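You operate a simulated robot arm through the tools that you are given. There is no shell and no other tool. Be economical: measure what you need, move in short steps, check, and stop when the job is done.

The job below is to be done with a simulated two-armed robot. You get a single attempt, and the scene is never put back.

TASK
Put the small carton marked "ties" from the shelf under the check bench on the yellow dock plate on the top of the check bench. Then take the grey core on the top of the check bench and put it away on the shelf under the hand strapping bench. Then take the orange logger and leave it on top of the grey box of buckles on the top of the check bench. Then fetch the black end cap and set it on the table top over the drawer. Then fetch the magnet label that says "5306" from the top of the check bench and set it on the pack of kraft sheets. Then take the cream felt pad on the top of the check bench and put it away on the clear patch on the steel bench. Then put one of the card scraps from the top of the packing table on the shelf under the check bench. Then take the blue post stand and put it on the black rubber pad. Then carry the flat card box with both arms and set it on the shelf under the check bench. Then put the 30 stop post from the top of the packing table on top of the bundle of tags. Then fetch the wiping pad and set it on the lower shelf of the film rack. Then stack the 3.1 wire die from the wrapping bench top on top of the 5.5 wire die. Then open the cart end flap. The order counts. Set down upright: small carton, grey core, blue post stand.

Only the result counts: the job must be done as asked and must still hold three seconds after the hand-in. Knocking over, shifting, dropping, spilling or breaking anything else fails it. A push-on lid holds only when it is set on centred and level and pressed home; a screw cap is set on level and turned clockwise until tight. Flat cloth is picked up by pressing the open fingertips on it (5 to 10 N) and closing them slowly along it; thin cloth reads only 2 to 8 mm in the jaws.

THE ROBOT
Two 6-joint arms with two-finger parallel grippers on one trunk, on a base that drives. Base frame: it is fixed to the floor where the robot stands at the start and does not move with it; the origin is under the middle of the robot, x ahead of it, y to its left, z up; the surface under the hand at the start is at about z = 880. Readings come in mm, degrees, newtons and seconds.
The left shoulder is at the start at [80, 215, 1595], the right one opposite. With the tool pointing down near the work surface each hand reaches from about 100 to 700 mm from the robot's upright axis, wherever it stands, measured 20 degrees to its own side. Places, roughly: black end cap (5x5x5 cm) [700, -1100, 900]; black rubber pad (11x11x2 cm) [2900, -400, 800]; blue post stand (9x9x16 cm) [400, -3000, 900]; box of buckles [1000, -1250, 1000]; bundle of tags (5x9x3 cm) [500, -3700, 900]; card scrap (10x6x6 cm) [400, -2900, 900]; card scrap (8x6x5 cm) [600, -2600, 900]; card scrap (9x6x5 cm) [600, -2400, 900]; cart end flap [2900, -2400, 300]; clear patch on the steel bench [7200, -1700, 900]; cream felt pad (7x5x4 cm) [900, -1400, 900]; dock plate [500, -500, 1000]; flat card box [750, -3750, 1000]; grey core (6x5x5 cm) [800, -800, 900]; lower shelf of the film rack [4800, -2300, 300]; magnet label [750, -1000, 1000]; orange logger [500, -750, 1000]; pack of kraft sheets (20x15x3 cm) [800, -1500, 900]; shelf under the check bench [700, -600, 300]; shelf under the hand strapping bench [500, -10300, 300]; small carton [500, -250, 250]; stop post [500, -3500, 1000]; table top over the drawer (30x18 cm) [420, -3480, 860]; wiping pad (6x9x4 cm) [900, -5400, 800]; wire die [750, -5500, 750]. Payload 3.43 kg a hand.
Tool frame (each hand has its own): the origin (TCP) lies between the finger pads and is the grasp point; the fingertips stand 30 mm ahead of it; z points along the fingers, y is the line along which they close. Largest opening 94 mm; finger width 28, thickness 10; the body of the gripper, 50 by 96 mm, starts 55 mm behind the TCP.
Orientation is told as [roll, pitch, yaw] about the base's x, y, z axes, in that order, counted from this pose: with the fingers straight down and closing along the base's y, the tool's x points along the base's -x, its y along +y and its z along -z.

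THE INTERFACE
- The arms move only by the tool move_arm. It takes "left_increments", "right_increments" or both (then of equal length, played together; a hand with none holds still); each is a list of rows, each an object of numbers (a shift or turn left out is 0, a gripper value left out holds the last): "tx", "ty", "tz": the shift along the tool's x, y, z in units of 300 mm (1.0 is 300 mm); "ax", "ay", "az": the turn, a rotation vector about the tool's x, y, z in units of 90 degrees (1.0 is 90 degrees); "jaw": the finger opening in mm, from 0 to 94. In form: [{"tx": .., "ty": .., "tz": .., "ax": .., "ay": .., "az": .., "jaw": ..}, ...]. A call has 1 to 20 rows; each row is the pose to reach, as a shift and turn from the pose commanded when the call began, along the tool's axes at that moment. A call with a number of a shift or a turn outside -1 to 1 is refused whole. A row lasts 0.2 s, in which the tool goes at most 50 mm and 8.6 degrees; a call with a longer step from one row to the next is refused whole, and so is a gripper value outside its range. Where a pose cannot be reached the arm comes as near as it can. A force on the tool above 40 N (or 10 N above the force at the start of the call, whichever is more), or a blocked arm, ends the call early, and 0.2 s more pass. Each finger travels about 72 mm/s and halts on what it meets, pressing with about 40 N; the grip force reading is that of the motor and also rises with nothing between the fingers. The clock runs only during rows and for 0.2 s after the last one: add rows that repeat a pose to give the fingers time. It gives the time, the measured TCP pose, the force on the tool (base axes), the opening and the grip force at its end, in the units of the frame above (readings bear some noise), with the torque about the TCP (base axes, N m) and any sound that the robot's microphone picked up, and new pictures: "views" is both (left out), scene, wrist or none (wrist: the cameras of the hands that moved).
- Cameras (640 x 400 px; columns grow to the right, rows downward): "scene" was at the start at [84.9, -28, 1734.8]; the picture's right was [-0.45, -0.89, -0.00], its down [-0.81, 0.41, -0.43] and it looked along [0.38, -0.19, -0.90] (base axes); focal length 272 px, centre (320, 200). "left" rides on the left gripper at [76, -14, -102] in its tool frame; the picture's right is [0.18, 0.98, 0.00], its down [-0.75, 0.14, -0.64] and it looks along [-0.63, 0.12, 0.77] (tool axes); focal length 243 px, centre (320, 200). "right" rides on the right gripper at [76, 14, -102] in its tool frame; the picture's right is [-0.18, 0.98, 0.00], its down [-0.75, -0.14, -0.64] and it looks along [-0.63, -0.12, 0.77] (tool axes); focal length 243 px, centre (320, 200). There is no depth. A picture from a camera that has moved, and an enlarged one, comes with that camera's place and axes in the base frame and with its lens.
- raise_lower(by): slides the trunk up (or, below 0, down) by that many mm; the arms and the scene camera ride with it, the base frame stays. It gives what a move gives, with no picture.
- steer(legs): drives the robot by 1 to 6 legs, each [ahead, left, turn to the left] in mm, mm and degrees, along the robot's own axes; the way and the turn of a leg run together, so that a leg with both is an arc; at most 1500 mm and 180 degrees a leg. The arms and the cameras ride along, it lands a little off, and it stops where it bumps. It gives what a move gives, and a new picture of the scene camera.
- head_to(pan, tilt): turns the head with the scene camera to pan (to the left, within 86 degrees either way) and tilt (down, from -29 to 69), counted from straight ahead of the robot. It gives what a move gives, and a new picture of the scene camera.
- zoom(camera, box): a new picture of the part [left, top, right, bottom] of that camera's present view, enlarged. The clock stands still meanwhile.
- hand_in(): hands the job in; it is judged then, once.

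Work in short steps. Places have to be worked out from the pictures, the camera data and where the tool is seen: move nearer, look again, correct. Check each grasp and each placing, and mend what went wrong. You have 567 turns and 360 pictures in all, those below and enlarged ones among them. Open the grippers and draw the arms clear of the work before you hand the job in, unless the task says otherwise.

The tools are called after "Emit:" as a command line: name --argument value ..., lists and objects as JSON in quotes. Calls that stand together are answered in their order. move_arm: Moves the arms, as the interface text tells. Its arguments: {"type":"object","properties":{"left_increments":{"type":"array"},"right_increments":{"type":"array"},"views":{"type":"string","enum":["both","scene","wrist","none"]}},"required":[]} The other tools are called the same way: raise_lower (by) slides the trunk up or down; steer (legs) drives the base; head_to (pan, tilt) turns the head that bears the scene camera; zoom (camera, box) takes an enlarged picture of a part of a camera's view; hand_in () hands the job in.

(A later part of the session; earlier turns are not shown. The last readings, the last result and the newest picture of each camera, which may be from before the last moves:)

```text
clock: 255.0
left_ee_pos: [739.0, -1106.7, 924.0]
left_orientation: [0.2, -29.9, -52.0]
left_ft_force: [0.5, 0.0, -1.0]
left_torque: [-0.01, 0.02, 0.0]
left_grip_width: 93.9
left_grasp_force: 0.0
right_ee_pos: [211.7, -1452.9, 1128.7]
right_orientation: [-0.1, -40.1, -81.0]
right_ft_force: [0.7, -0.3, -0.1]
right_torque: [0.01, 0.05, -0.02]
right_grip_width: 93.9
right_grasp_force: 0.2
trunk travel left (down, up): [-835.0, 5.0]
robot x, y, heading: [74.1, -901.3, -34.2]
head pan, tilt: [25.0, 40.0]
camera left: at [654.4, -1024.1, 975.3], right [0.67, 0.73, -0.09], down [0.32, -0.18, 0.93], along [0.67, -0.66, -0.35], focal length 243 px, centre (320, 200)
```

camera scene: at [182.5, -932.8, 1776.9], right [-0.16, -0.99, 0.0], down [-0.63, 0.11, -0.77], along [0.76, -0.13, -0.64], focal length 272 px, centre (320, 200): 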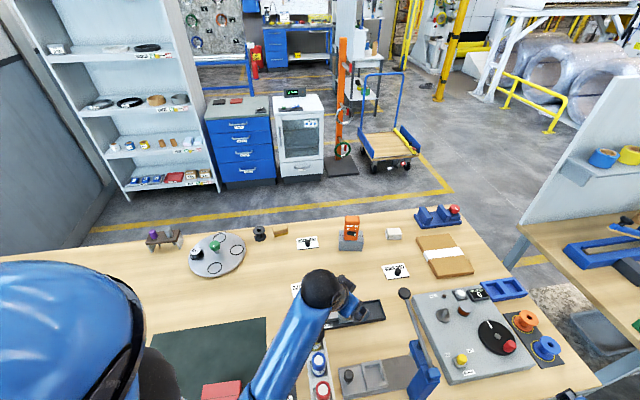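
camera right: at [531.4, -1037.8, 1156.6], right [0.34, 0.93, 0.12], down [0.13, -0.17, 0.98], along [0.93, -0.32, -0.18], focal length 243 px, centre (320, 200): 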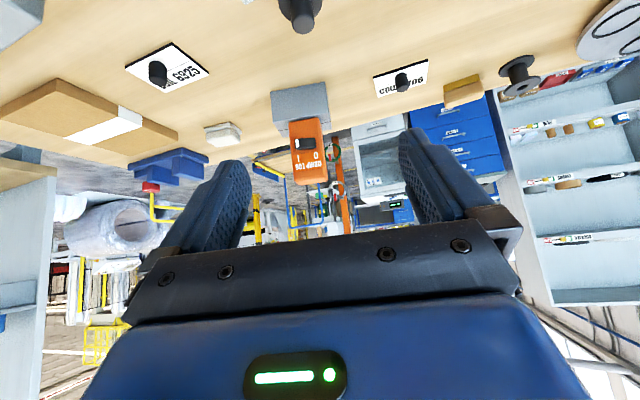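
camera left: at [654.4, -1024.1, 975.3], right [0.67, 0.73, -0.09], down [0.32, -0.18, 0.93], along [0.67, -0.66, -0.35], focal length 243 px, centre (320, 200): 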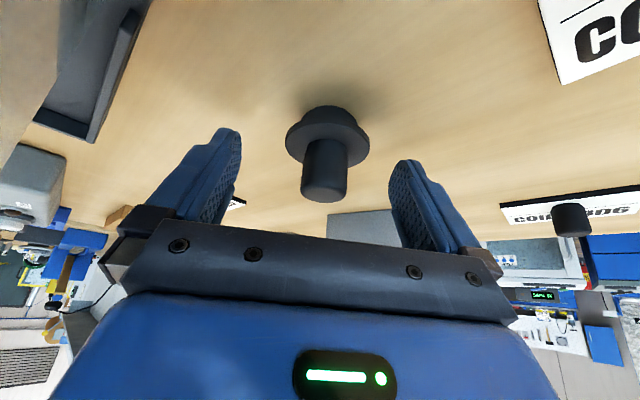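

Fingers straddle the knob just above the flange. Close and lift.

Emit:
move_arm --left_increments '[{"jaw": 12}, {"jaw": 12}, {"jaw": 12}, {"jaw": 12}, {"jaw": 12}]' --views "none"

Emit:
move_arm --left_increments '[{"tx": -0.016, "tz": -0.029}, {"tx": -0.033, "tz": -0.058}, {"tx": -0.05, "tz": -0.087}, {"tx": -0.067, "tz": -0.115}]' --views "wrist"

```text
clock: 256.2
left_ee_pos: [739.8, -1105.8, 924.0]
left_orientation: [0.3, -29.8, -51.9]
left_ft_force: [-0.6, -0.6, 0.0]
left_torque: [-0.01, 0.0, -0.01]
left_grip_width: 45.2
left_grasp_force: 40.3
right_ee_pos: [212.7, -1453.1, 1128.1]
right_orientation: [-0.2, -40.1, -80.8]
right_ft_force: [-0.1, -0.8, 0.7]
right_torque: [-0.03, 0.06, 0.03]
right_grip_width: 93.6
right_grasp_force: 0.1
trunk travel left (down, up): [-835.0, 5.0]
robot x, y, heading: [77.8, -902.2, -34.6]
head pan, tilt: [25.0, 40.0]
```

```text
clock: 257.2
left_ee_pos: [738.6, -1104.8, 965.3]
left_orientation: [0.2, -29.7, -52.0]
left_ft_force: [0.0, 0.3, -0.2]
left_torque: [0.02, 0.02, 0.02]
left_grip_width: 44.9
left_grasp_force: 40.1
right_ee_pos: [212.2, -1453.8, 1127.6]
right_orientation: [-0.1, -40.1, -80.9]
right_ft_force: [0.8, -0.3, -0.6]
right_torque: [-0.03, 0.04, 0.0]
right_grip_width: 94.1
right_grasp_force: 0.0
trunk travel left (down, up): [-835.0, 5.0]
robot x, y, heading: [73.6, -900.4, -34.4]
head pan, tilt: [25.0, 40.0]
camera left: at [653.7, -1022.0, 1015.8], right [0.67, 0.73, -0.09], down [0.32, -0.18, 0.93], along [0.67, -0.66, -0.35], focal length 243 px, centre (320, 200)
```

left: 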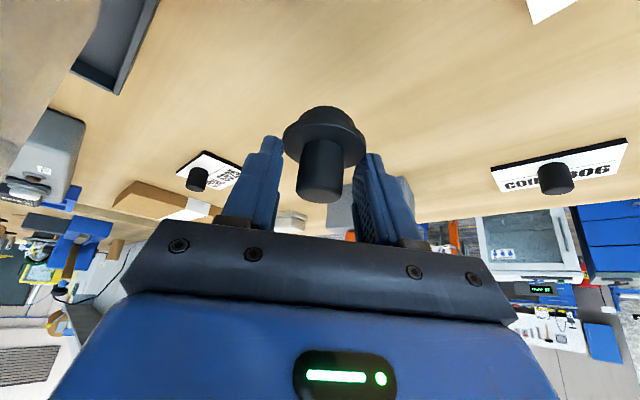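

Cap lifted (held on its flange). Raise, back off, and travel to the packing table by strafing.

Emit:
move_arm --left_increments '[{"tx": -0.07, "tz": -0.12}, {"tx": -0.14, "tz": -0.24}, {"tx": -0.21, "tz": -0.36}, {"tx": -0.28, "tz": -0.48}, {"tx": -0.28, "tz": -0.48}]' --views "none"

Emit:
steer --legs '[[-380, -260, 0], [665, -968, 0], [665, -968, 0]]'

Emit:
head_to --pan 25 --tilt 35

```text
clock: 258.4
left_ee_pos: [739.9, -1106.4, 1132.5]
left_orientation: [0.2, -29.7, -51.9]
left_ft_force: [0.3, -0.3, 0.1]
left_torque: [0.01, 0.02, 0.05]
left_grip_width: 44.8
left_grasp_force: 40.1
right_ee_pos: [212.1, -1453.0, 1127.7]
right_orientation: [-0.1, -40.1, -80.9]
right_ft_force: [-0.1, 0.2, 0.5]
right_torque: [0.01, -0.01, 0.04]
right_grip_width: 94.2
right_grasp_force: 0.1
trunk travel left (down, up): [-835.0, 5.0]
robot x, y, heading: [78.5, -901.3, -34.5]
head pan, tilt: [25.0, 40.0]
```

```text
clock: 272.2
left_ee_pos: [307.9, -3421.5, 1131.6]
left_orientation: [0.2, -29.8, -51.1]
left_ft_force: [0.5, -1.7, -0.5]
left_torque: [0.0, 0.01, 0.02]
left_grip_width: 44.6
left_grasp_force: 40.3
right_ee_pos: [-213.1, -3776.2, 1128.6]
right_orientation: [-0.2, -40.3, -79.8]
right_ft_force: [-0.4, 0.5, -0.2]
right_torque: [0.02, 0.0, -0.01]
right_grip_width: 93.9
right_grasp_force: 0.0
trunk travel left (down, up): [-835.0, 5.0]
robot x, y, heading: [-359.0, -3228.5, -33.4]
head pan, tilt: [25.0, 40.0]
camera scene: at [-248.2, -3254.9, 1776.7], right [-0.15, -0.99, 0.0], down [-0.64, 0.09, -0.77], along [0.76, -0.11, -0.64], focal length 272 px, centre (320, 200)
```

scene: 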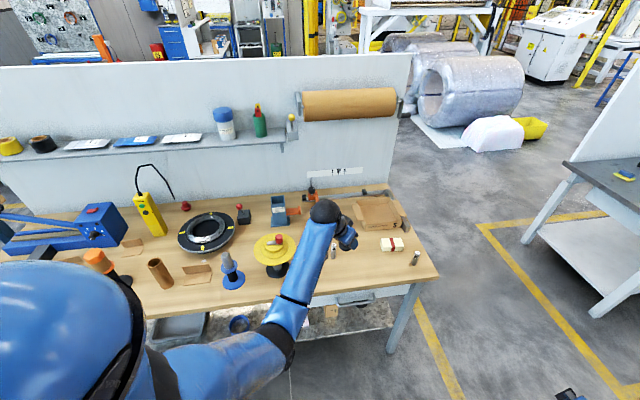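

```text
clock: 272.9
left_ee_pos: [307.2, -3422.8, 1131.5]
left_orientation: [0.2, -29.6, -50.9]
left_ft_force: [-0.2, 0.2, -0.7]
left_torque: [0.01, 0.03, 0.0]
left_grip_width: 44.7
left_grasp_force: 39.9
right_ee_pos: [-212.6, -3775.8, 1127.5]
right_orientation: [-0.2, -40.2, -79.9]
right_ft_force: [-0.5, 0.4, 0.5]
right_torque: [-0.02, -0.05, 0.01]
right_grip_width: 94.2
right_grasp_force: 0.1
trunk travel left (down, up): [-835.0, 5.0]
robot x, y, heading: [-359.7, -3227.5, -33.3]
head pan, tilt: [25.0, 35.0]
camera scene: at [-245.3, -3256.1, 1784.2], right [-0.15, -0.99, 0.0], down [-0.57, 0.08, -0.82], along [0.81, -0.12, -0.57], focal length 272 px, centre (320, 200)
```

scene: 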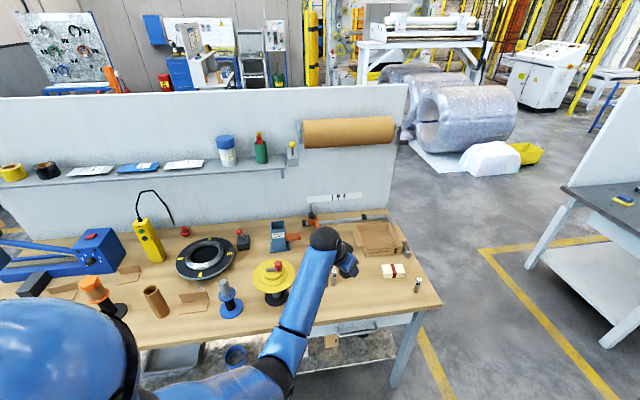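

Emit:
zoom --camera "scene" --box '[200, 190, 460, 350]'

Emit:
zoom --camera "left" --box '[0, 0, 640, 400]'

```text
2.46 times, centred on (330, 270) of scene
camera zoom: at [-245.3, -3256.1, 1784.2], right [-0.15, -0.99, 0.0], down [-0.57, 0.08, -0.82], along [0.81, -0.12, -0.57], focal length 669 px, centre (295, 28)
```

zoom: 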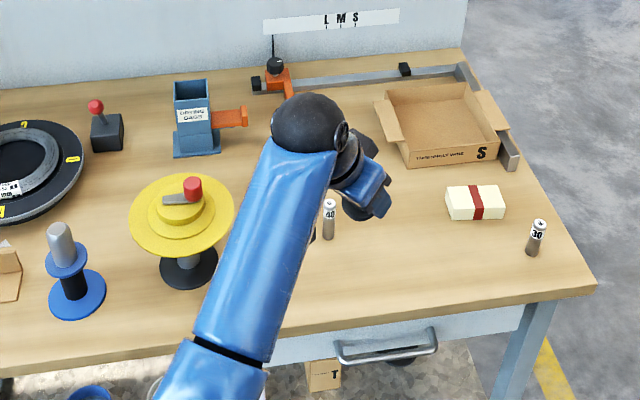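

```text
1.00 times, centred on (320, 200) of left (not enlarged: the box is as wide or as high as the picture)
camera zoom: at [222.4, -3341.3, 1183.8], right [0.66, 0.74, -0.09], down [0.32, -0.17, 0.93], along [0.68, -0.65, -0.35], focal length 243 px, centre (320, 200)
```

zoom: 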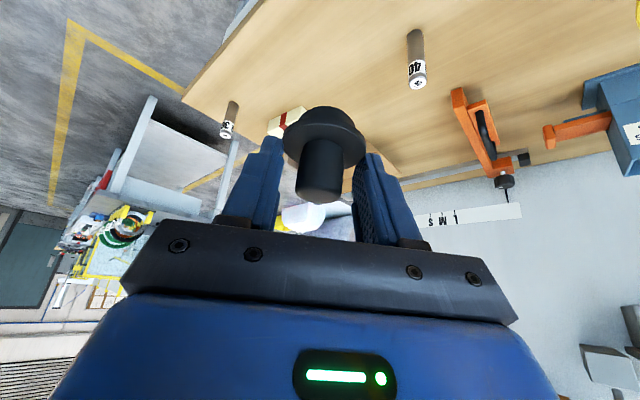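

The free spot over the drawer is around (410,-3520), clear of the "40" post (439,-3410) and tags. Drive the base so the TCP lands at (405,-3513).

Emit:
steer --legs '[[131, -21, 0]]'

Emit:
zoom --camera "left" --box '[0, 0, 640, 400]'

```text
clock: 274.1
left_ee_pos: [400.6, -3507.2, 1134.9]
left_orientation: [0.4, -30.0, -50.9]
left_ft_force: [-0.7, 0.8, -0.1]
left_torque: [0.03, -0.01, -0.02]
left_grip_width: 44.8
left_grasp_force: 40.1
right_ee_pos: [-119.9, -3863.7, 1129.6]
right_orientation: [0.0, -40.2, -80.0]
right_ft_force: [0.7, 0.5, -0.1]
right_torque: [-0.06, -0.02, -0.01]
right_grip_width: 93.9
right_grasp_force: 0.0
trunk travel left (down, up): [-835.0, 5.0]
robot x, y, heading: [-262.4, -3316.5, -33.5]
head pan, tilt: [25.0, 35.0]
camera scene: at [-153.8, -3340.6, 1784.7], right [-0.15, -0.99, 0.0], down [-0.56, 0.08, -0.82], along [0.81, -0.12, -0.57], focal length 272 px, centre (320, 200)
```

scene: 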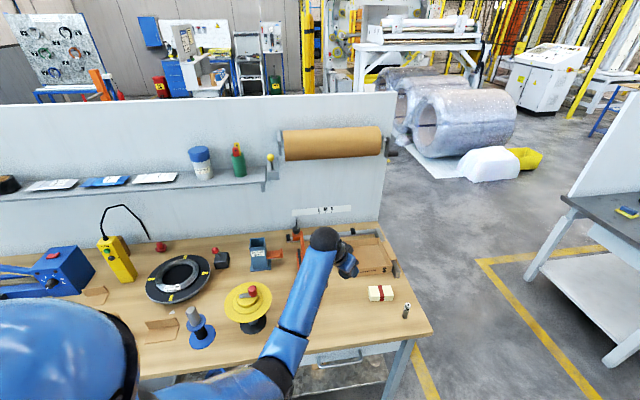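

```text
1.00 times, centred on (320, 200) of left (not enlarged: the box is as wide or as high as the picture)
camera zoom: at [315.7, -3426.8, 1185.9], right [0.66, 0.74, -0.09], down [0.32, -0.17, 0.93], along [0.68, -0.65, -0.35], focal length 243 px, centre (320, 200)
```

zoom: 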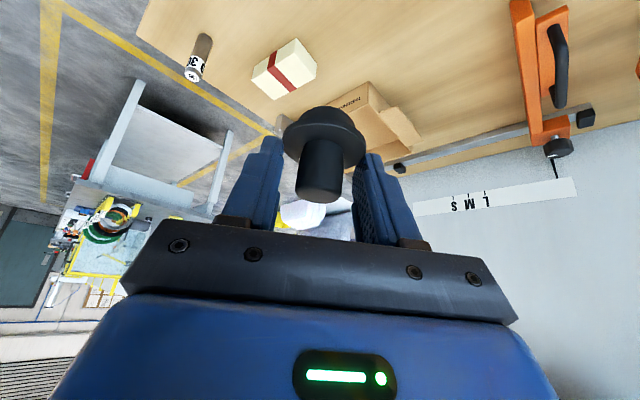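

Position good. Lower 200 mm.

Emit:
move_arm --left_increments '[{"tx": 0.07, "tz": 0.12}, {"tx": 0.14, "tz": 0.24}, {"tx": 0.21, "tz": 0.36}, {"tx": 0.28, "tz": 0.48}, {"tx": 0.333, "tz": 0.577}, {"tx": 0.333, "tz": 0.577}]' --views "wrist"

```text
clock: 275.5
left_ee_pos: [405.1, -3506.7, 931.8]
left_orientation: [0.2, -29.8, -51.1]
left_ft_force: [0.3, -0.1, 0.1]
left_torque: [0.0, 0.0, 0.03]
left_grip_width: 44.5
left_grasp_force: 39.9
right_ee_pos: [-116.8, -3864.8, 1127.7]
right_orientation: [0.0, -40.1, -79.9]
right_ft_force: [1.1, -0.4, -0.2]
right_torque: [0.01, -0.03, 0.03]
right_grip_width: 94.1
right_grasp_force: 0.1
trunk travel left (down, up): [-835.0, 5.0]
robot x, y, heading: [-260.0, -3317.9, -33.6]
head pan, tilt: [25.0, 35.0]
camera left: at [318.3, -3426.5, 983.2], right [0.66, 0.74, -0.09], down [0.32, -0.17, 0.93], along [0.68, -0.64, -0.35], focal length 243 px, centre (320, 200)
```

left: 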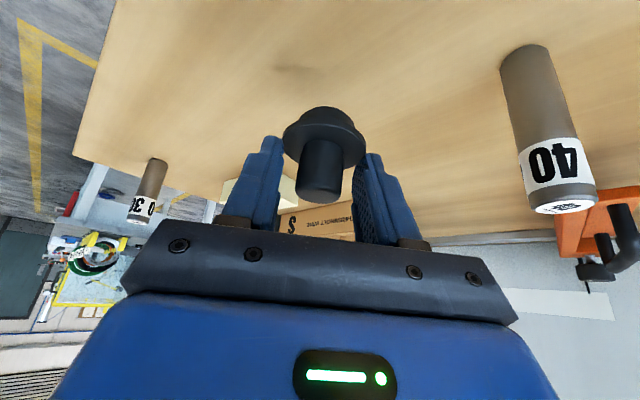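

Shadow beneath shows it is ~20–30 mm up. Step down 4 mm per row until contact.

Emit:
move_arm --left_increments '[{"tx": 0.0067, "tz": 0.0115}, {"tx": 0.0133, "tz": 0.023}, {"tx": 0.02, "tz": 0.0345}, {"tx": 0.0267, "tz": 0.046}, {"tx": 0.0333, "tz": 0.0577}, {"tx": 0.0333, "tz": 0.0577}]' --views "none"

```text
clock: 276.9
left_ee_pos: [403.5, -3506.7, 912.5]
left_orientation: [0.3, -29.7, -51.0]
left_ft_force: [-0.2, 0.0, -0.8]
left_torque: [0.05, -0.01, 0.0]
left_grip_width: 44.6
left_grasp_force: 40.2
right_ee_pos: [-116.6, -3865.5, 1127.7]
right_orientation: [-0.2, -40.1, -79.9]
right_ft_force: [0.1, 0.3, 0.0]
right_torque: [0.0, -0.02, 0.02]
right_grip_width: 94.1
right_grasp_force: 0.2
trunk travel left (down, up): [-835.0, 5.0]
robot x, y, heading: [-261.0, -3315.0, -33.3]
head pan, tilt: [25.0, 35.0]
```

Emit:
move_arm --left_increments '[{"tx": 0.005, "tz": 0.0087}, {"tx": 0.01, "tz": 0.0173}, {"tx": 0.015, "tz": 0.026}, {"tx": 0.02, "tz": 0.0346}, {"tx": 0.02, "tz": 0.0346}]' --views "wrist"

```text
clock: 278.1
left_ee_pos: [403.9, -3508.9, 904.0]
left_orientation: [0.5, -30.0, -51.1]
left_ft_force: [0.0, 0.5, 13.8]
left_torque: [-0.16, 0.12, 0.02]
left_grip_width: 44.4
left_grasp_force: 40.3
right_ee_pos: [-118.2, -3865.0, 1127.8]
right_orientation: [-0.1, -40.2, -80.0]
right_ft_force: [0.3, 0.6, 0.1]
right_torque: [-0.02, 0.01, 0.0]
right_grip_width: 93.8
right_grasp_force: 0.1
trunk travel left (down, up): [-835.0, 5.0]
robot x, y, heading: [-261.6, -3314.7, -33.7]
head pan, tilt: [25.0, 35.0]
camera left: at [318.5, -3428.3, 954.4], right [0.66, 0.74, -0.09], down [0.32, -0.17, 0.93], along [0.68, -0.65, -0.35], focal length 243 px, centre (320, 200)
```

left: 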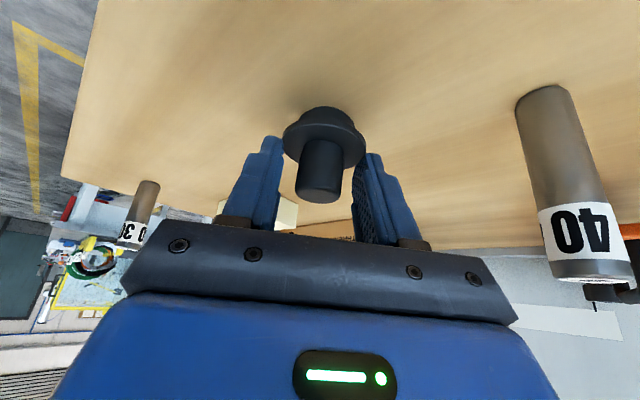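

Contact at z≈904 (table top ≈860). Ease 3 mm, release, and retract along the tool axis.

Emit:
move_arm --left_increments '[{"tx": -0.0045, "tz": -0.0075}, {"tx": -0.0045, "tz": -0.0075, "jaw": 94}, {"tx": -0.0045, "tz": -0.0075, "jaw": 94}, {"tx": -0.0045, "tz": -0.0075, "jaw": 94}, {"tx": -0.0045, "tz": -0.0075, "jaw": 94}]' --views "none"

Emit:
move_arm --left_increments '[{"tz": -0.12}, {"tz": -0.24}, {"tz": -0.36}, {"tz": -0.5}]' --views "wrist"

```text
clock: 279.3
left_ee_pos: [404.5, -3509.2, 903.3]
left_orientation: [0.2, -29.7, -50.9]
left_ft_force: [0.8, 0.0, -0.8]
left_torque: [0.02, 0.0, 0.0]
left_grip_width: 93.9
left_grasp_force: 0.0
right_ee_pos: [-116.0, -3865.3, 1127.4]
right_orientation: [-0.2, -40.1, -79.9]
right_ft_force: [0.0, 1.1, -0.2]
right_torque: [-0.03, -0.02, 0.02]
right_grip_width: 93.9
right_grasp_force: 0.0
trunk travel left (down, up): [-835.0, 5.0]
robot x, y, heading: [-259.4, -3317.7, -33.4]
head pan, tilt: [25.0, 35.0]
```

```text
clock: 280.3
left_ee_pos: [354.1, -3450.5, 1033.3]
left_orientation: [0.3, -29.7, -51.0]
left_ft_force: [-0.1, 0.7, 0.0]
left_torque: [0.0, 0.01, -0.01]
left_grip_width: 94.0
left_grasp_force: 0.0
right_ee_pos: [-116.2, -3864.8, 1128.3]
right_orientation: [-0.2, -40.1, -79.9]
right_ft_force: [-0.5, -0.6, 0.0]
right_torque: [0.01, 0.06, 0.02]
right_grip_width: 94.2
right_grasp_force: 0.2
trunk travel left (down, up): [-835.0, 5.0]
robot x, y, heading: [-259.8, -3317.9, -33.2]
head pan, tilt: [25.0, 35.0]
camera left: at [268.4, -3370.3, 1084.8], right [0.66, 0.74, -0.09], down [0.32, -0.17, 0.93], along [0.68, -0.64, -0.35], focal length 243 px, centre (320, 200)
```

left: 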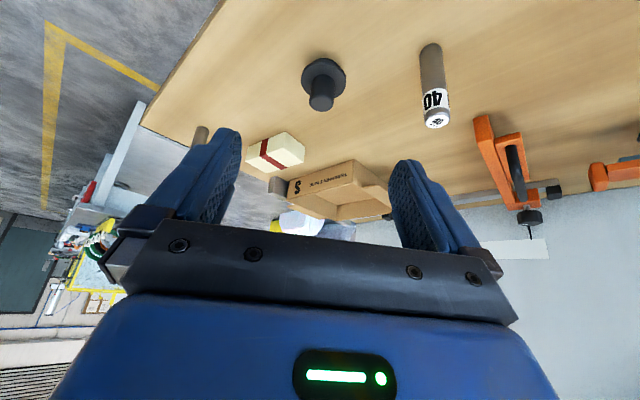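

Cap is set on the table. Raise the left hand and return to the check bench for the 5306 label.

Emit:
move_arm --left_increments '[{"tx": -0.056, "tz": -0.096}, {"tx": -0.11, "tz": -0.19}, {"tx": -0.167, "tz": -0.289}, {"tx": -0.167, "tz": -0.289}]' --views "none"

Emit:
steer --legs '[[-722, 1004, 0], [-722, 1004, 0]]'

```text
clock: 281.3
left_ee_pos: [354.8, -3452.6, 1130.7]
left_orientation: [0.2, -29.7, -50.9]
left_ft_force: [-0.1, -0.4, -0.1]
left_torque: [-0.01, 0.0, 0.02]
left_grip_width: 94.0
left_grasp_force: 0.0
right_ee_pos: [-116.0, -3865.6, 1126.9]
right_orientation: [-0.2, -40.0, -80.0]
right_ft_force: [0.7, -0.4, -0.5]
right_torque: [0.01, 0.02, 0.03]
right_grip_width: 93.9
right_grasp_force: 0.0
trunk travel left (down, up): [-835.0, 5.0]
robot x, y, heading: [-262.0, -3315.2, -33.6]
head pan, tilt: [25.0, 35.0]
```

```text
clock: 293.4
left_ee_pos: [185.2, -959.5, 1131.1]
left_orientation: [0.3, -29.7, -48.4]
left_ft_force: [0.2, -0.6, 0.0]
left_torque: [0.0, -0.02, 0.01]
left_grip_width: 94.1
left_grasp_force: 0.1
right_ee_pos: [-267.5, -1393.6, 1127.1]
right_orientation: [-0.3, -40.1, -77.3]
right_ft_force: [1.0, 0.2, -0.4]
right_torque: [0.01, 0.03, 0.0]
right_grip_width: 94.1
right_grasp_force: 0.1
trunk travel left (down, up): [-835.0, 5.0]
robot x, y, heading: [-437.2, -850.8, -30.7]
head pan, tilt: [25.0, 35.0]
camera scene: at [-323.0, -875.8, 1784.1], right [-0.1, -0.99, 0.0], down [-0.57, 0.06, -0.82], along [0.81, -0.08, -0.57], focal length 272 px, centre (320, 200)
```

scene: 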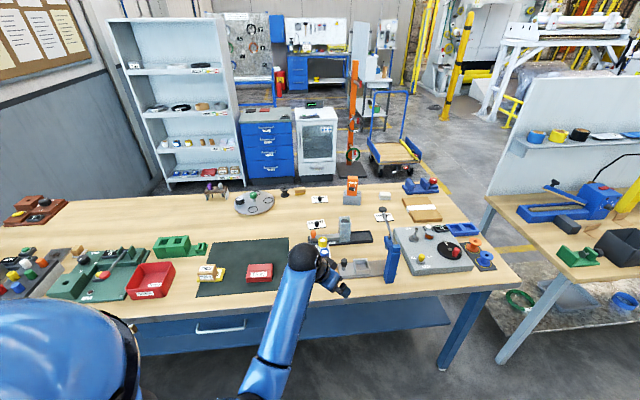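

Robot at (-437,-851). First tuck the right hand back so it stays off the bench front, then drive in.

Emit:
move_arm --right_increments '[{"tx": 0.022, "ty": -0.13, "tz": -0.019}, {"tx": 0.044, "ty": -0.26, "tz": -0.037}, {"tx": 0.066, "ty": -0.39, "tz": -0.056}, {"tx": 0.066, "ty": -0.39, "tz": -0.056}]' --left_increments '[{"tx": -0.07, "tz": -0.12}, {"tx": -0.14, "tz": -0.24}, {"tx": -0.22, "tz": -0.38}, {"tx": -0.22, "tz": -0.38}]' --views "none"

Emit:
steer --legs '[[465, 245, 0]]'

```text
clock: 294.6
left_ee_pos: [189.0, -963.4, 1257.5]
left_orientation: [0.3, -29.9, -48.5]
left_ft_force: [0.1, -0.8, 0.3]
left_torque: [-0.03, -0.05, 0.02]
left_grip_width: 94.1
left_grasp_force: 0.1
left hand out of reach, approached as far as the arm can: row 3, 4
right_ee_pos: [-342.0, -1390.8, 1139.2]
right_orientation: [0.1, -42.0, -70.3]
right_ft_force: [0.1, -0.5, 0.5]
right_torque: [0.03, 0.02, -0.01]
right_grip_width: 94.0
right_grasp_force: 0.1
trunk travel left (down, up): [-835.0, 5.0]
robot x, y, heading: [-435.4, -853.3, -30.9]
head pan, tilt: [25.0, 35.0]
stopped in row 4 (right hand): the arm was blocked; the commanded pose is now the measured one
```

```text
clock: 297.7
left_ee_pos: [714.0, -984.2, 1258.2]
left_orientation: [0.3, -29.9, -48.4]
left_ft_force: [-0.2, 0.5, -0.2]
left_torque: [-0.02, -0.02, 0.05]
left_grip_width: 94.0
left_grasp_force: 0.1
right_ee_pos: [182.7, -1413.8, 1140.3]
right_orientation: [0.2, -42.3, -70.7]
right_ft_force: [-0.1, -0.7, 0.1]
right_torque: [0.01, 0.01, 0.0]
right_grip_width: 94.4
right_grasp_force: 0.0
trunk travel left (down, up): [-835.0, 5.0]
robot x, y, heading: [91.6, -870.5, -30.9]
head pan, tilt: [25.0, 35.0]
camera scene: at [201.1, -894.9, 1784.4], right [-0.1, -0.99, 0.0], down [-0.57, 0.06, -0.82], along [0.82, -0.08, -0.57], focal length 272 px, centre (320, 200)
```

scene: 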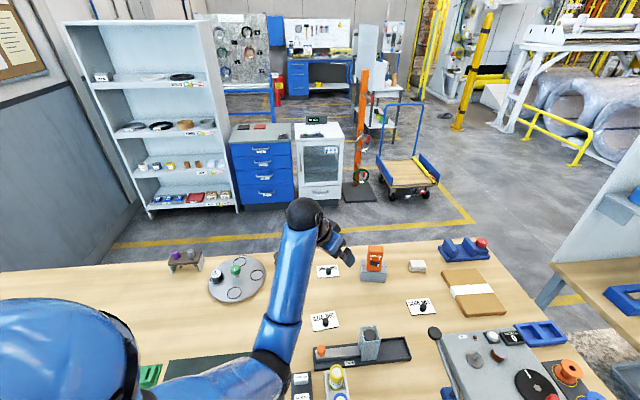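

Emit:
raise_lower --by -190

Emit:
zoom --camera "left" --box '[0, 0, 640, 400]'

```text
clock: 299.8
left_ee_pos: [717.8, -983.6, 1066.0]
left_orientation: [0.3, -29.9, -48.4]
left_ft_force: [0.5, 0.0, -0.2]
left_torque: [-0.01, -0.03, 0.03]
left_grip_width: 94.1
left_grasp_force: 0.1
right_ee_pos: [185.1, -1413.2, 951.9]
right_orientation: [0.2, -42.5, -70.8]
right_ft_force: [0.7, -0.6, 0.2]
right_torque: [0.01, -0.03, -0.03]
right_grip_width: 94.0
right_grasp_force: 0.0
trunk travel left (down, up): [-645.0, 195.0]
robot x, y, heading: [89.6, -869.5, -30.9]
head pan, tilt: [25.0, 35.0]
```

```text
1.00 times, centred on (320, 200) of left (not enlarged: the box is as wide or as high as the picture)
camera zoom: at [628.5, -906.5, 1117.4], right [0.63, 0.77, -0.09], down [0.32, -0.16, 0.93], along [0.71, -0.61, -0.35], focal length 243 px, centre (320, 200)
```

zoom: 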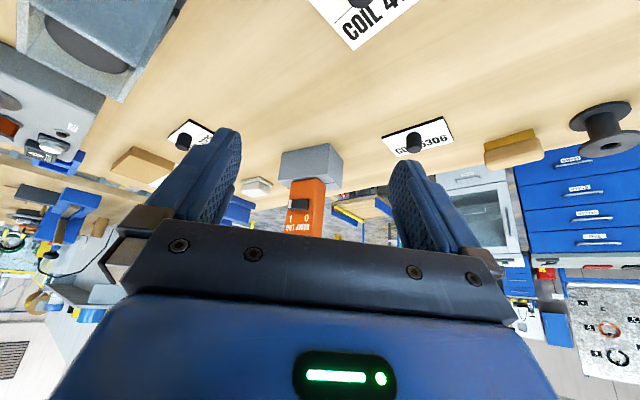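

Label 5306 at ≈(960,-1003). Extend to a pre-grasp ~110 mm off it.

Emit:
move_arm --left_increments '[{"tx": -0.055, "ty": 0.112, "tz": 0.067}, {"tx": -0.11, "ty": 0.224, "tz": 0.133}, {"tx": -0.164, "ty": 0.337, "tz": 0.2}, {"tx": -0.218, "ty": 0.449, "tz": 0.267}, {"tx": -0.273, "ty": 0.561, "tz": 0.333}, {"tx": -0.273, "ty": 0.561, "tz": 0.333}]' --views "wrist"

```text
clock: 301.2
left_ee_pos: [924.5, -964.5, 1018.0]
left_orientation: [0.4, -29.9, -48.3]
left_ft_force: [-0.8, -0.3, 0.5]
left_torque: [0.01, -0.02, -0.02]
left_grip_width: 94.0
left_grasp_force: 0.0
right_ee_pos: [185.0, -1414.5, 951.4]
right_orientation: [0.2, -42.5, -70.6]
right_ft_force: [-0.6, 0.8, 0.3]
right_torque: [0.03, 0.02, -0.01]
right_grip_width: 94.0
right_grasp_force: 0.0
trunk travel left (down, up): [-645.0, 195.0]
robot x, y, heading: [96.1, -873.4, -30.9]
head pan, tilt: [25.0, 35.0]
camera left: at [834.8, -887.3, 1070.5], right [0.63, 0.77, -0.09], down [0.32, -0.16, 0.93], along [0.71, -0.61, -0.35], focal length 243 px, centre (320, 200)
```

left: 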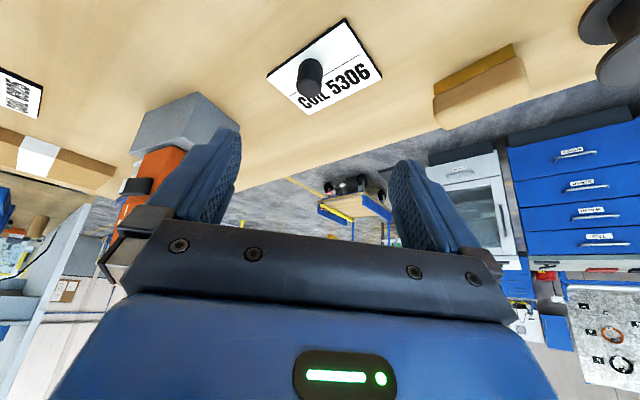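

Knob at ≈(950,-1006), top ≈910. Descend so the fingertips straddle it.

Emit:
move_arm --left_increments '[{"tx": 0.019, "ty": -0.009, "tz": 0.113}, {"tx": 0.038, "ty": -0.019, "tz": 0.227}, {"tx": 0.057, "ty": -0.028, "tz": 0.34}, {"tx": 0.057, "ty": -0.028, "tz": 0.34}]' --views "wrist"

```text
clock: 302.2
left_ee_pos: [942.3, -993.5, 924.7]
left_orientation: [0.2, -29.9, -48.4]
left_ft_force: [-0.2, -0.6, -0.8]
left_torque: [0.0, 0.02, 0.0]
left_grip_width: 93.7
left_grasp_force: 0.0
right_ee_pos: [185.5, -1414.5, 952.0]
right_orientation: [0.1, -42.4, -70.5]
right_ft_force: [0.6, -0.7, 0.0]
right_torque: [0.03, 0.03, 0.01]
right_grip_width: 94.2
right_grasp_force: 0.1
trunk travel left (down, up): [-645.0, 195.0]
robot x, y, heading: [91.5, -870.9, -30.9]
head pan, tilt: [25.0, 35.0]
camera left: at [853.5, -916.5, 975.1], right [0.63, 0.77, -0.09], down [0.32, -0.16, 0.93], along [0.71, -0.61, -0.35], focal length 243 px, centre (320, 200)
```

left: 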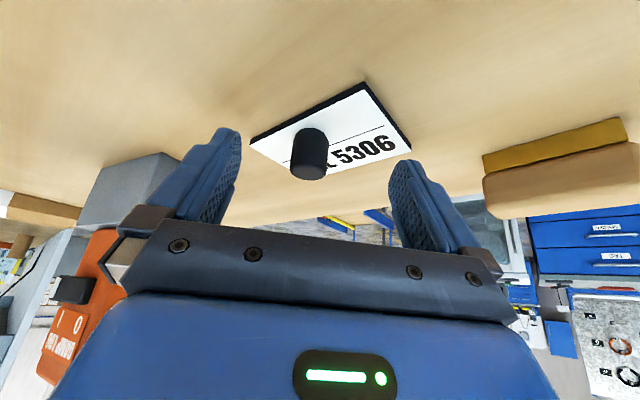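

Emit:
move_arm --left_increments '[{"tx": -0.007, "ty": -0.02, "tz": 0.015}, {"tx": -0.007, "ty": -0.02, "tz": 0.015}, {"tx": -0.007, "ty": -0.02, "tz": 0.015, "jaw": 8}, {"tx": -0.007, "ty": -0.02, "tz": 0.015, "jaw": 8}, {"tx": -0.007, "ty": -0.02, "tz": 0.015, "jaw": 8}, {"tx": -0.007, "ty": -0.02, "tz": 0.015, "jaw": 8}, {"tx": -0.007, "ty": -0.02, "tz": 0.015, "jaw": 8}]' --views "wrist"

```text
clock: 303.8
left_ee_pos: [940.9, -1001.3, 920.6]
left_orientation: [0.4, -29.9, -48.4]
left_ft_force: [0.3, -0.3, 0.1]
left_torque: [-0.04, 0.04, 0.01]
left_grip_width: 20.5
left_grasp_force: 40.9
right_ee_pos: [185.6, -1414.0, 950.6]
right_orientation: [0.2, -42.3, -70.6]
right_ft_force: [-0.5, 0.3, 1.3]
right_torque: [-0.02, 0.0, -0.02]
right_grip_width: 94.2
right_grasp_force: 0.1
trunk travel left (down, up): [-645.0, 195.0]
robot x, y, heading: [92.1, -871.5, -30.6]
head pan, tilt: [25.0, 35.0]
camera left: at [851.6, -923.8, 972.2], right [0.63, 0.77, -0.09], down [0.33, -0.16, 0.93], along [0.71, -0.61, -0.35], focal length 243 px, centre (320, 200)
```

left: 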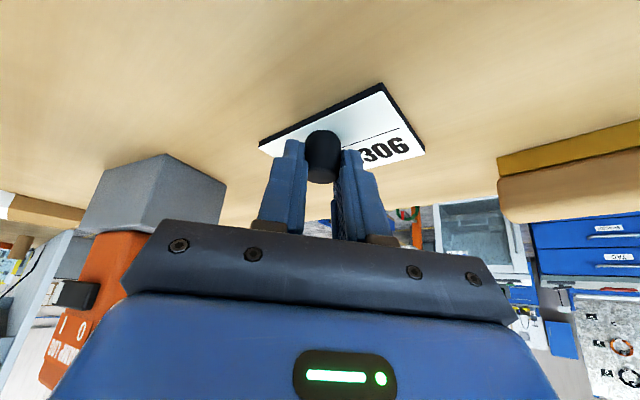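

Knob gripped (20.5 mm). Lift straight up.

Emit:
move_arm --left_increments '[{"tx": -0.033, "tz": -0.058}, {"tx": -0.083, "tz": -0.144}, {"tx": -0.15, "tz": -0.26}, {"tx": -0.216, "tz": -0.375}, {"tx": -0.216, "tz": -0.375}]' --views "wrist"

```text
clock: 305.0
left_ee_pos: [942.7, -1003.2, 1050.0]
left_orientation: [0.2, -29.9, -48.4]
left_ft_force: [-0.1, 0.1, -1.1]
left_torque: [-0.01, -0.01, 0.05]
left_grip_width: 20.5
left_grasp_force: 40.0
right_ee_pos: [186.0, -1414.1, 951.7]
right_orientation: [0.1, -42.4, -70.5]
right_ft_force: [-0.4, -0.4, 0.7]
right_torque: [-0.02, 0.0, 0.02]
right_grip_width: 94.2
right_grasp_force: 0.1
trunk travel left (down, up): [-645.0, 195.0]
robot x, y, heading: [92.0, -871.5, -30.9]
head pan, tilt: [25.0, 35.0]
camera left: at [853.4, -925.6, 1101.9], right [0.63, 0.77, -0.09], down [0.33, -0.16, 0.93], along [0.71, -0.61, -0.35], focal length 243 px, centre (320, 200)
```

left: 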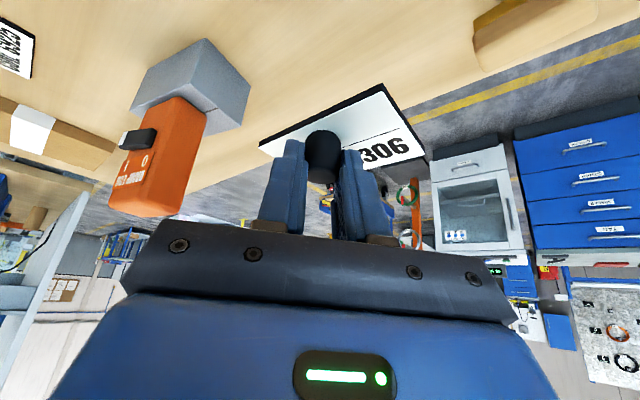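

Label held. Retract, raise the trunk, and strafe along the bench to the kraft pack.

Emit:
move_arm --left_increments '[{"tx": 0.09, "ty": -0.105, "tz": -0.06}, {"tx": 0.18, "ty": -0.21, "tz": -0.12}, {"tx": 0.27, "ty": -0.315, "tz": -0.18}, {"tx": 0.36, "ty": -0.42, "tz": -0.24}, {"tx": 0.445, "ty": -0.523, "tz": -0.318}, {"tx": 0.445, "ty": -0.523, "tz": -0.318}]' --views "none"

Emit:
raise_lower --by 190

Emit:
steer --legs '[[272, -455, 0]]'

Emit:
zoom --camera "left" --box '[0, 0, 640, 400]'

```text
clock: 306.4
left_ee_pos: [715.0, -981.4, 1064.5]
left_orientation: [0.3, -30.1, -48.4]
left_ft_force: [-0.5, -0.1, -1.1]
left_torque: [0.0, -0.01, 0.05]
left_grip_width: 20.4
left_grasp_force: 40.2
right_ee_pos: [185.1, -1414.4, 951.5]
right_orientation: [0.1, -42.4, -70.4]
right_ft_force: [0.7, 0.6, 0.2]
right_torque: [-0.02, 0.03, -0.03]
right_grip_width: 94.2
right_grasp_force: 0.1
trunk travel left (down, up): [-645.0, 195.0]
robot x, y, heading: [86.8, -868.0, -30.9]
head pan, tilt: [25.0, 35.0]
```

```text
clock: 308.5
left_ee_pos: [714.3, -981.0, 1255.3]
left_orientation: [0.2, -30.1, -48.4]
left_ft_force: [1.2, -0.4, 0.2]
left_torque: [0.0, -0.06, 0.04]
left_grip_width: 20.7
left_grasp_force: 40.2
right_ee_pos: [185.1, -1414.6, 1142.2]
right_orientation: [0.3, -42.3, -70.7]
right_ft_force: [-0.5, 0.8, 0.3]
right_torque: [0.0, 0.0, 0.02]
right_grip_width: 94.1
right_grasp_force: 0.0
trunk travel left (down, up): [-835.0, 5.0]
robot x, y, heading: [91.2, -865.2, -30.6]
head pan, tilt: [25.0, 35.0]
```

```text
clock: 311.5
left_ee_pos: [720.4, -1500.2, 1255.9]
left_orientation: [0.3, -30.2, -48.5]
left_ft_force: [-0.2, 1.0, -0.9]
left_torque: [0.01, 0.04, 0.02]
left_grip_width: 20.4
left_grasp_force: 40.3
right_ee_pos: [190.5, -1932.8, 1143.4]
right_orientation: [0.2, -42.4, -70.6]
right_ft_force: [-0.4, 0.2, 0.1]
right_torque: [-0.01, -0.01, 0.01]
right_grip_width: 94.0
right_grasp_force: 0.0
trunk travel left (down, up): [-835.0, 5.0]
robot x, y, heading: [94.9, -1388.8, -31.2]
head pan, tilt: [25.0, 35.0]
camera scene: at [210.4, -1412.3, 1784.3], right [-0.1, -0.99, 0.0], down [-0.57, 0.06, -0.82], along [0.81, -0.09, -0.57], focal length 272 px, centre (320, 200)
```

scene: 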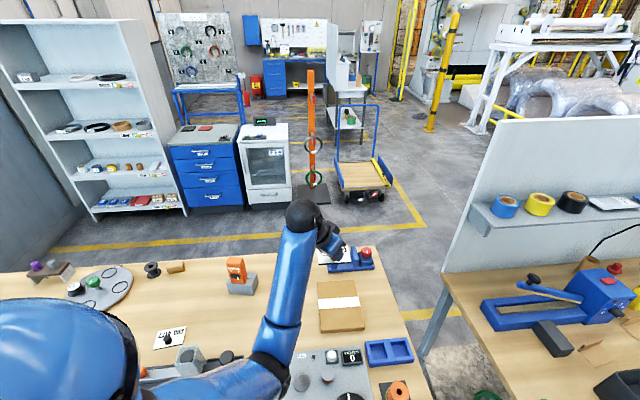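

```text
1.00 times, centred on (320, 200) of left (not enlarged: the box is as wide or as high as the picture)
camera zoom: at [631.0, -1423.9, 1306.4], right [0.63, 0.77, -0.09], down [0.32, -0.15, 0.93], along [0.71, -0.62, -0.34], focal length 243 px, centre (320, 200)
```

zoom: 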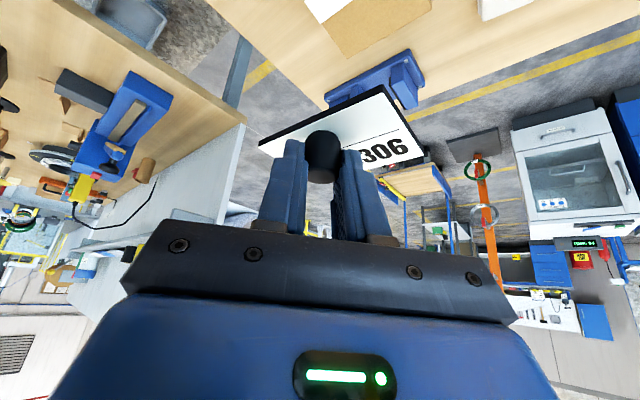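

Kraft pack centre ≈(790,-1546), top ≈910. Lower the label over it.

Emit:
move_arm --left_increments '[{"tx": 0.041, "ty": 0.009, "tz": 0.146}, {"tx": 0.082, "ty": 0.019, "tz": 0.293}, {"tx": 0.123, "ty": 0.028, "tz": 0.439}, {"tx": 0.165, "ty": 0.037, "tz": 0.585}, {"tx": 0.206, "ty": 0.047, "tz": 0.732}, {"tx": 0.247, "ty": 0.056, "tz": 0.878}, {"tx": 0.247, "ty": 0.056, "tz": 0.878}]' --views "both"

```text
clock: 313.1
left_ee_pos: [779.3, -1544.5, 990.4]
left_orientation: [0.3, -30.1, -48.6]
left_ft_force: [-1.6, 0.4, -0.9]
left_torque: [0.0, 0.03, -0.02]
left_grip_width: 20.3
left_grasp_force: 40.0
right_ee_pos: [191.2, -1934.6, 1142.7]
right_orientation: [0.2, -42.4, -70.6]
right_ft_force: [-0.6, 0.3, 0.2]
right_torque: [0.01, 0.03, -0.01]
right_grip_width: 93.9
right_grasp_force: 0.0
trunk travel left (down, up): [-835.0, 5.0]
robot x, y, heading: [98.0, -1390.6, -31.0]
head pan, tilt: [25.0, 35.0]
camera scene: at [210.3, -1415.9, 1784.2], right [-0.1, -0.99, 0.0], down [-0.57, 0.06, -0.82], along [0.81, -0.08, -0.57], focal length 272 px, centre (320, 200)
camera left: at [690.7, -1467.3, 1041.8], right [0.63, 0.77, -0.09], down [0.32, -0.16, 0.93], along [0.71, -0.62, -0.35], focal length 243 px, centre (320, 200)
```

scene: 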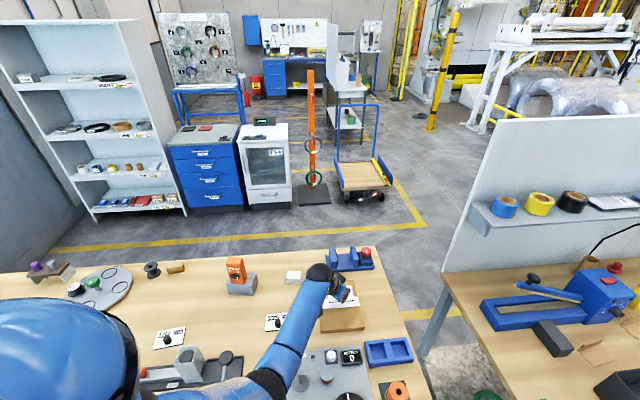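
left: 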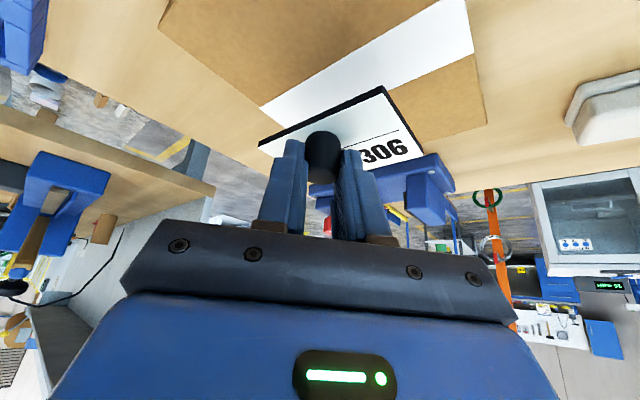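

Card spans x 771–834, y -1599…-1508 over the pack; shift +10 in y, -10 in x and lower to near contact.

Emit:
move_arm --left_increments '[{"tx": 0.051, "ty": -0.002, "tz": 0.042}, {"tx": 0.103, "ty": -0.003, "tz": 0.083}, {"tx": 0.108, "ty": -0.003, "tz": 0.0917}, {"tx": 0.113, "ty": -0.003, "tz": 0.1}, {"tx": 0.113, "ty": -0.003, "tz": 0.1}]' --views "none"

Emit:
move_arm --left_increments '[{"tx": 0.005, "tz": 0.0087}, {"tx": 0.01, "tz": 0.0173}, {"tx": 0.01, "tz": 0.0173}]' --views "wrist"

```text
clock: 314.3
left_ee_pos: [768.7, -1532.8, 945.5]
left_orientation: [0.3, -30.1, -48.4]
left_ft_force: [-0.3, 0.7, -0.6]
left_torque: [0.0, 0.0, -0.04]
left_grip_width: 20.5
left_grasp_force: 40.3
right_ee_pos: [191.1, -1935.0, 1141.8]
right_orientation: [0.3, -42.6, -70.7]
right_ft_force: [-0.5, -0.2, 0.1]
right_torque: [-0.01, 0.02, -0.01]
right_grip_width: 94.0
right_grasp_force: 0.0
trunk travel left (down, up): [-835.0, 5.0]
robot x, y, heading: [97.4, -1393.2, -31.1]
head pan, tilt: [25.0, 35.0]
```

```text
clock: 315.1
left_ee_pos: [768.7, -1533.0, 944.1]
left_orientation: [0.4, -30.2, -48.5]
left_ft_force: [-2.0, 1.7, 4.5]
left_torque: [0.05, 0.12, 0.0]
left_grip_width: 20.2
left_grasp_force: 39.9
right_ee_pos: [189.8, -1934.5, 1142.2]
right_orientation: [0.2, -42.5, -70.7]
right_ft_force: [-0.4, 0.3, -0.4]
right_torque: [-0.01, -0.01, -0.01]
right_grip_width: 94.1
right_grasp_force: 0.1
trunk travel left (down, up): [-835.0, 5.0]
robot x, y, heading: [100.2, -1388.7, -31.2]
head pan, tilt: [25.0, 35.0]
camera left: at [679.3, -1454.7, 993.5], right [0.63, 0.77, -0.09], down [0.32, -0.15, 0.93], along [0.71, -0.62, -0.34], focal length 243 px, centre (320, 200)
```

left: 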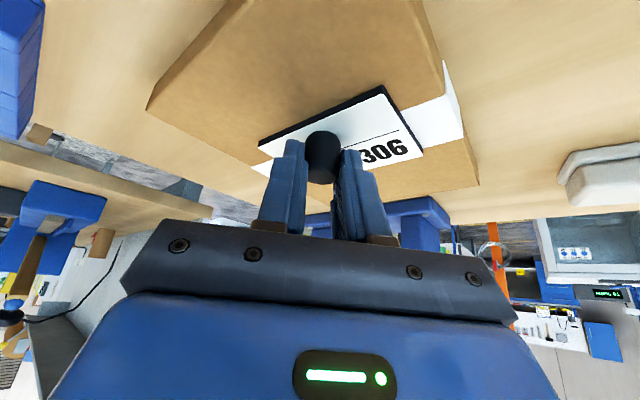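

Contact (4.5 N), card flat and fully on the pack. Release and retract.

Emit:
move_arm --left_increments '[{"jaw": 40}, {"jaw": 70}, {"jaw": 94}, {"jaw": 94}]' --views "none"

Emit:
move_arm --left_increments '[{"tz": -0.1}, {"tz": -0.2}, {"tz": -0.32}, {"tz": -0.44}]' --views "wrist"

```text
clock: 316.1
left_ee_pos: [768.7, -1531.5, 942.0]
left_orientation: [0.2, -30.1, -48.4]
left_ft_force: [-0.5, 0.0, -0.3]
left_torque: [0.01, 0.01, 0.0]
left_grip_width: 93.8
left_grasp_force: 0.0
right_ee_pos: [191.0, -1935.7, 1141.1]
right_orientation: [0.2, -42.4, -70.7]
right_ft_force: [0.6, 0.0, -0.4]
right_torque: [-0.01, 0.01, 0.01]
right_grip_width: 93.8
right_grasp_force: 0.1
trunk travel left (down, up): [-835.0, 5.0]
robot x, y, heading: [94.6, -1390.7, -31.0]
head pan, tilt: [25.0, 35.0]
```

```text
clock: 317.1
left_ee_pos: [724.1, -1482.7, 1054.4]
left_orientation: [0.4, -30.2, -48.5]
left_ft_force: [-0.5, 0.9, -1.0]
left_torque: [0.02, 0.03, 0.0]
left_grip_width: 93.7
left_grasp_force: 0.0
right_ee_pos: [188.5, -1933.5, 1142.8]
right_orientation: [0.2, -42.5, -70.8]
right_ft_force: [-0.6, -0.7, -0.9]
right_torque: [-0.02, 0.02, 0.01]
right_grip_width: 93.8
right_grasp_force: 0.0
trunk travel left (down, up): [-835.0, 5.0]
robot x, y, heading: [98.2, -1388.4, -30.7]
head pan, tilt: [25.0, 35.0]
camera left: at [635.0, -1405.3, 1105.1], right [0.63, 0.77, -0.09], down [0.32, -0.16, 0.93], along [0.71, -0.62, -0.35], focal length 243 px, centre (320, 200)
```

left: 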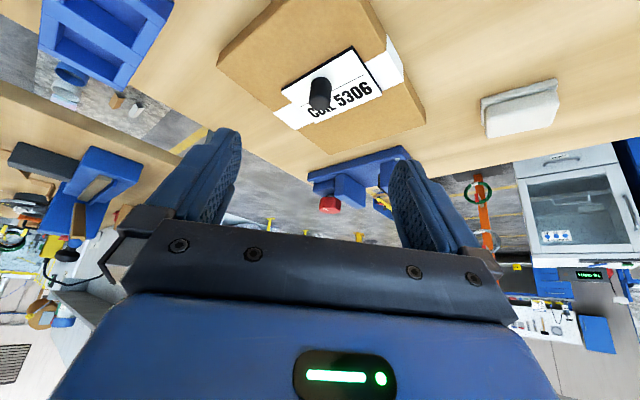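

Label done. Next the cream felt pad at ≈(940,-1384). Zoom for its orientation while turning the left hand to yaw≈0.

Emit:
zoom --camera "left" --box '[460, 60, 600, 148]'

Emit:
move_arm --left_increments '[{"ax": -0.0447, "az": -0.0768}, {"ax": -0.0893, "az": -0.1537}, {"ax": -0.134, "az": -0.2305}, {"ax": -0.1787, "az": -0.3073}, {"ax": -0.2233, "az": -0.384}, {"ax": -0.268, "az": -0.461}, {"ax": -0.268, "az": -0.461}]' --views "wrist"

```text
4.55 times, centred on (530, 104) of left
camera zoom: at [635.0, -1405.3, 1105.1], right [0.63, 0.77, -0.09], down [0.32, -0.16, 0.93], along [0.71, -0.62, -0.35], focal length 1103 px, centre (-634, 636)
```

zoom: 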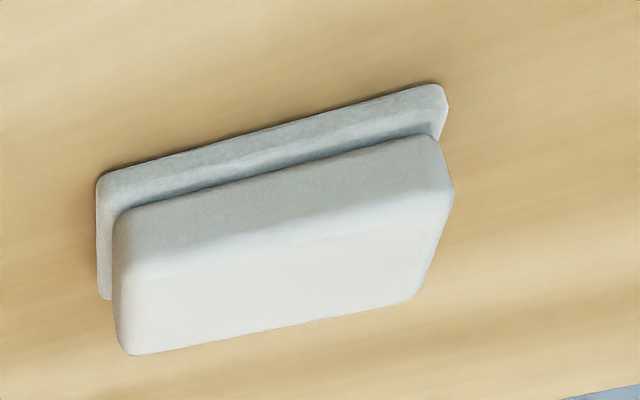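

```text
clock: 318.7
left_ee_pos: [725.1, -1483.3, 1056.0]
left_orientation: [0.3, -30.4, -0.4]
left_ft_force: [0.2, -0.2, 1.0]
left_torque: [0.02, 0.01, -0.03]
left_grip_width: 93.9
left_grasp_force: 0.1
right_ee_pos: [189.8, -1934.8, 1141.9]
right_orientation: [0.2, -42.4, -70.7]
right_ft_force: [0.5, -0.1, 0.2]
right_torque: [-0.01, -0.02, 0.0]
right_grip_width: 94.2
right_grasp_force: 0.1
trunk travel left (down, up): [-835.0, 5.0]
robot x, y, heading: [96.8, -1391.2, -31.1]
head pan, tilt: [25.0, 35.0]
camera left: at [606.9, -1497.1, 1106.1], right [-0.15, 0.98, -0.09], down [0.33, 0.14, 0.94], along [0.93, 0.12, -0.34], focal length 243 px, centre (320, 200)
```

left: 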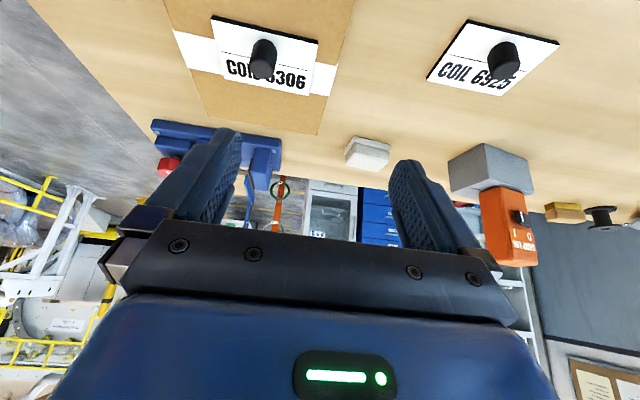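

Pad yaw ≈ -7°, centre ≈(943,-1387). Move above it, then lower the trunk by 100 for reach.

Emit:
move_arm --left_increments '[{"tx": -0.11, "ty": 0.069, "tz": 0.021, "ax": 0.008, "az": 0.013}, {"tx": -0.22, "ty": 0.137, "tz": 0.042, "ax": 0.016, "az": 0.027}, {"tx": -0.33, "ty": 0.206, "tz": 0.063, "ax": 0.024, "az": 0.04}, {"tx": -0.44, "ty": 0.274, "tz": 0.084, "ax": 0.032, "az": 0.054}, {"tx": -0.549, "ty": 0.343, "tz": 0.105, "ax": 0.039, "az": 0.067}, {"tx": -0.549, "ty": 0.343, "tz": 0.105, "ax": 0.039, "az": 0.067}]' --views "none"

Emit:
raise_lower --by -100

Emit:
zoom --camera "left" --box '[0, 0, 640, 400]'

```text
clock: 320.1
left_ee_pos: [883.2, -1381.6, 1114.0]
left_orientation: [0.3, -30.3, -7.6]
left_ft_force: [-0.1, -0.4, 0.3]
left_torque: [-0.02, -0.03, -0.02]
left_grip_width: 93.9
left_grasp_force: 0.1
right_ee_pos: [189.9, -1934.5, 1141.7]
right_orientation: [0.2, -42.4, -70.7]
right_ft_force: [0.0, 0.7, 0.6]
right_torque: [0.0, 0.0, -0.01]
right_grip_width: 93.8
right_grasp_force: 0.1
trunk travel left (down, up): [-835.0, 5.0]
robot x, y, heading: [95.9, -1388.9, -31.0]
head pan, tilt: [25.0, 35.0]
```

```text
clock: 321.4
left_ee_pos: [883.1, -1382.3, 1010.9]
left_orientation: [0.3, -30.4, -7.3]
left_ft_force: [-0.5, 0.0, 1.1]
left_torque: [0.01, -0.02, -0.03]
left_grip_width: 94.1
left_grasp_force: 0.0
right_ee_pos: [189.8, -1934.0, 1041.7]
right_orientation: [0.2, -42.6, -70.8]
right_ft_force: [-0.1, -0.3, -0.6]
right_torque: [0.02, -0.01, 0.0]
right_grip_width: 93.7
right_grasp_force: 0.1
trunk travel left (down, up): [-735.0, 105.0]
robot x, y, heading: [100.2, -1387.9, -31.2]
head pan, tilt: [25.0, 35.0]
```

```text
1.00 times, centred on (320, 200) of left (not enlarged: the box is as wide or as high as the picture)
camera zoom: at [764.1, -1382.3, 1062.5], right [-0.03, 1.0, -0.09], down [0.34, 0.09, 0.94], along [0.94, 0.0, -0.34], focal length 243 px, centre (320, 200)
```

zoom: 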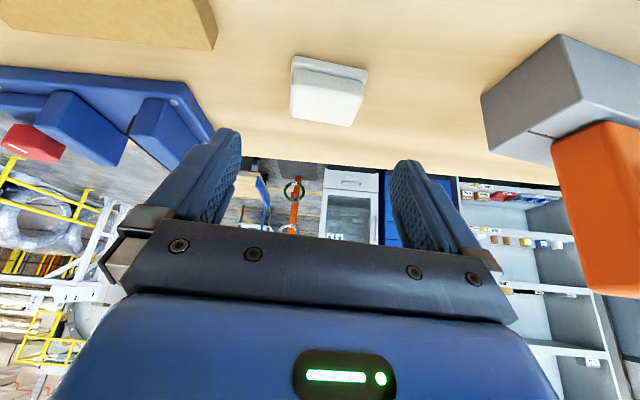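

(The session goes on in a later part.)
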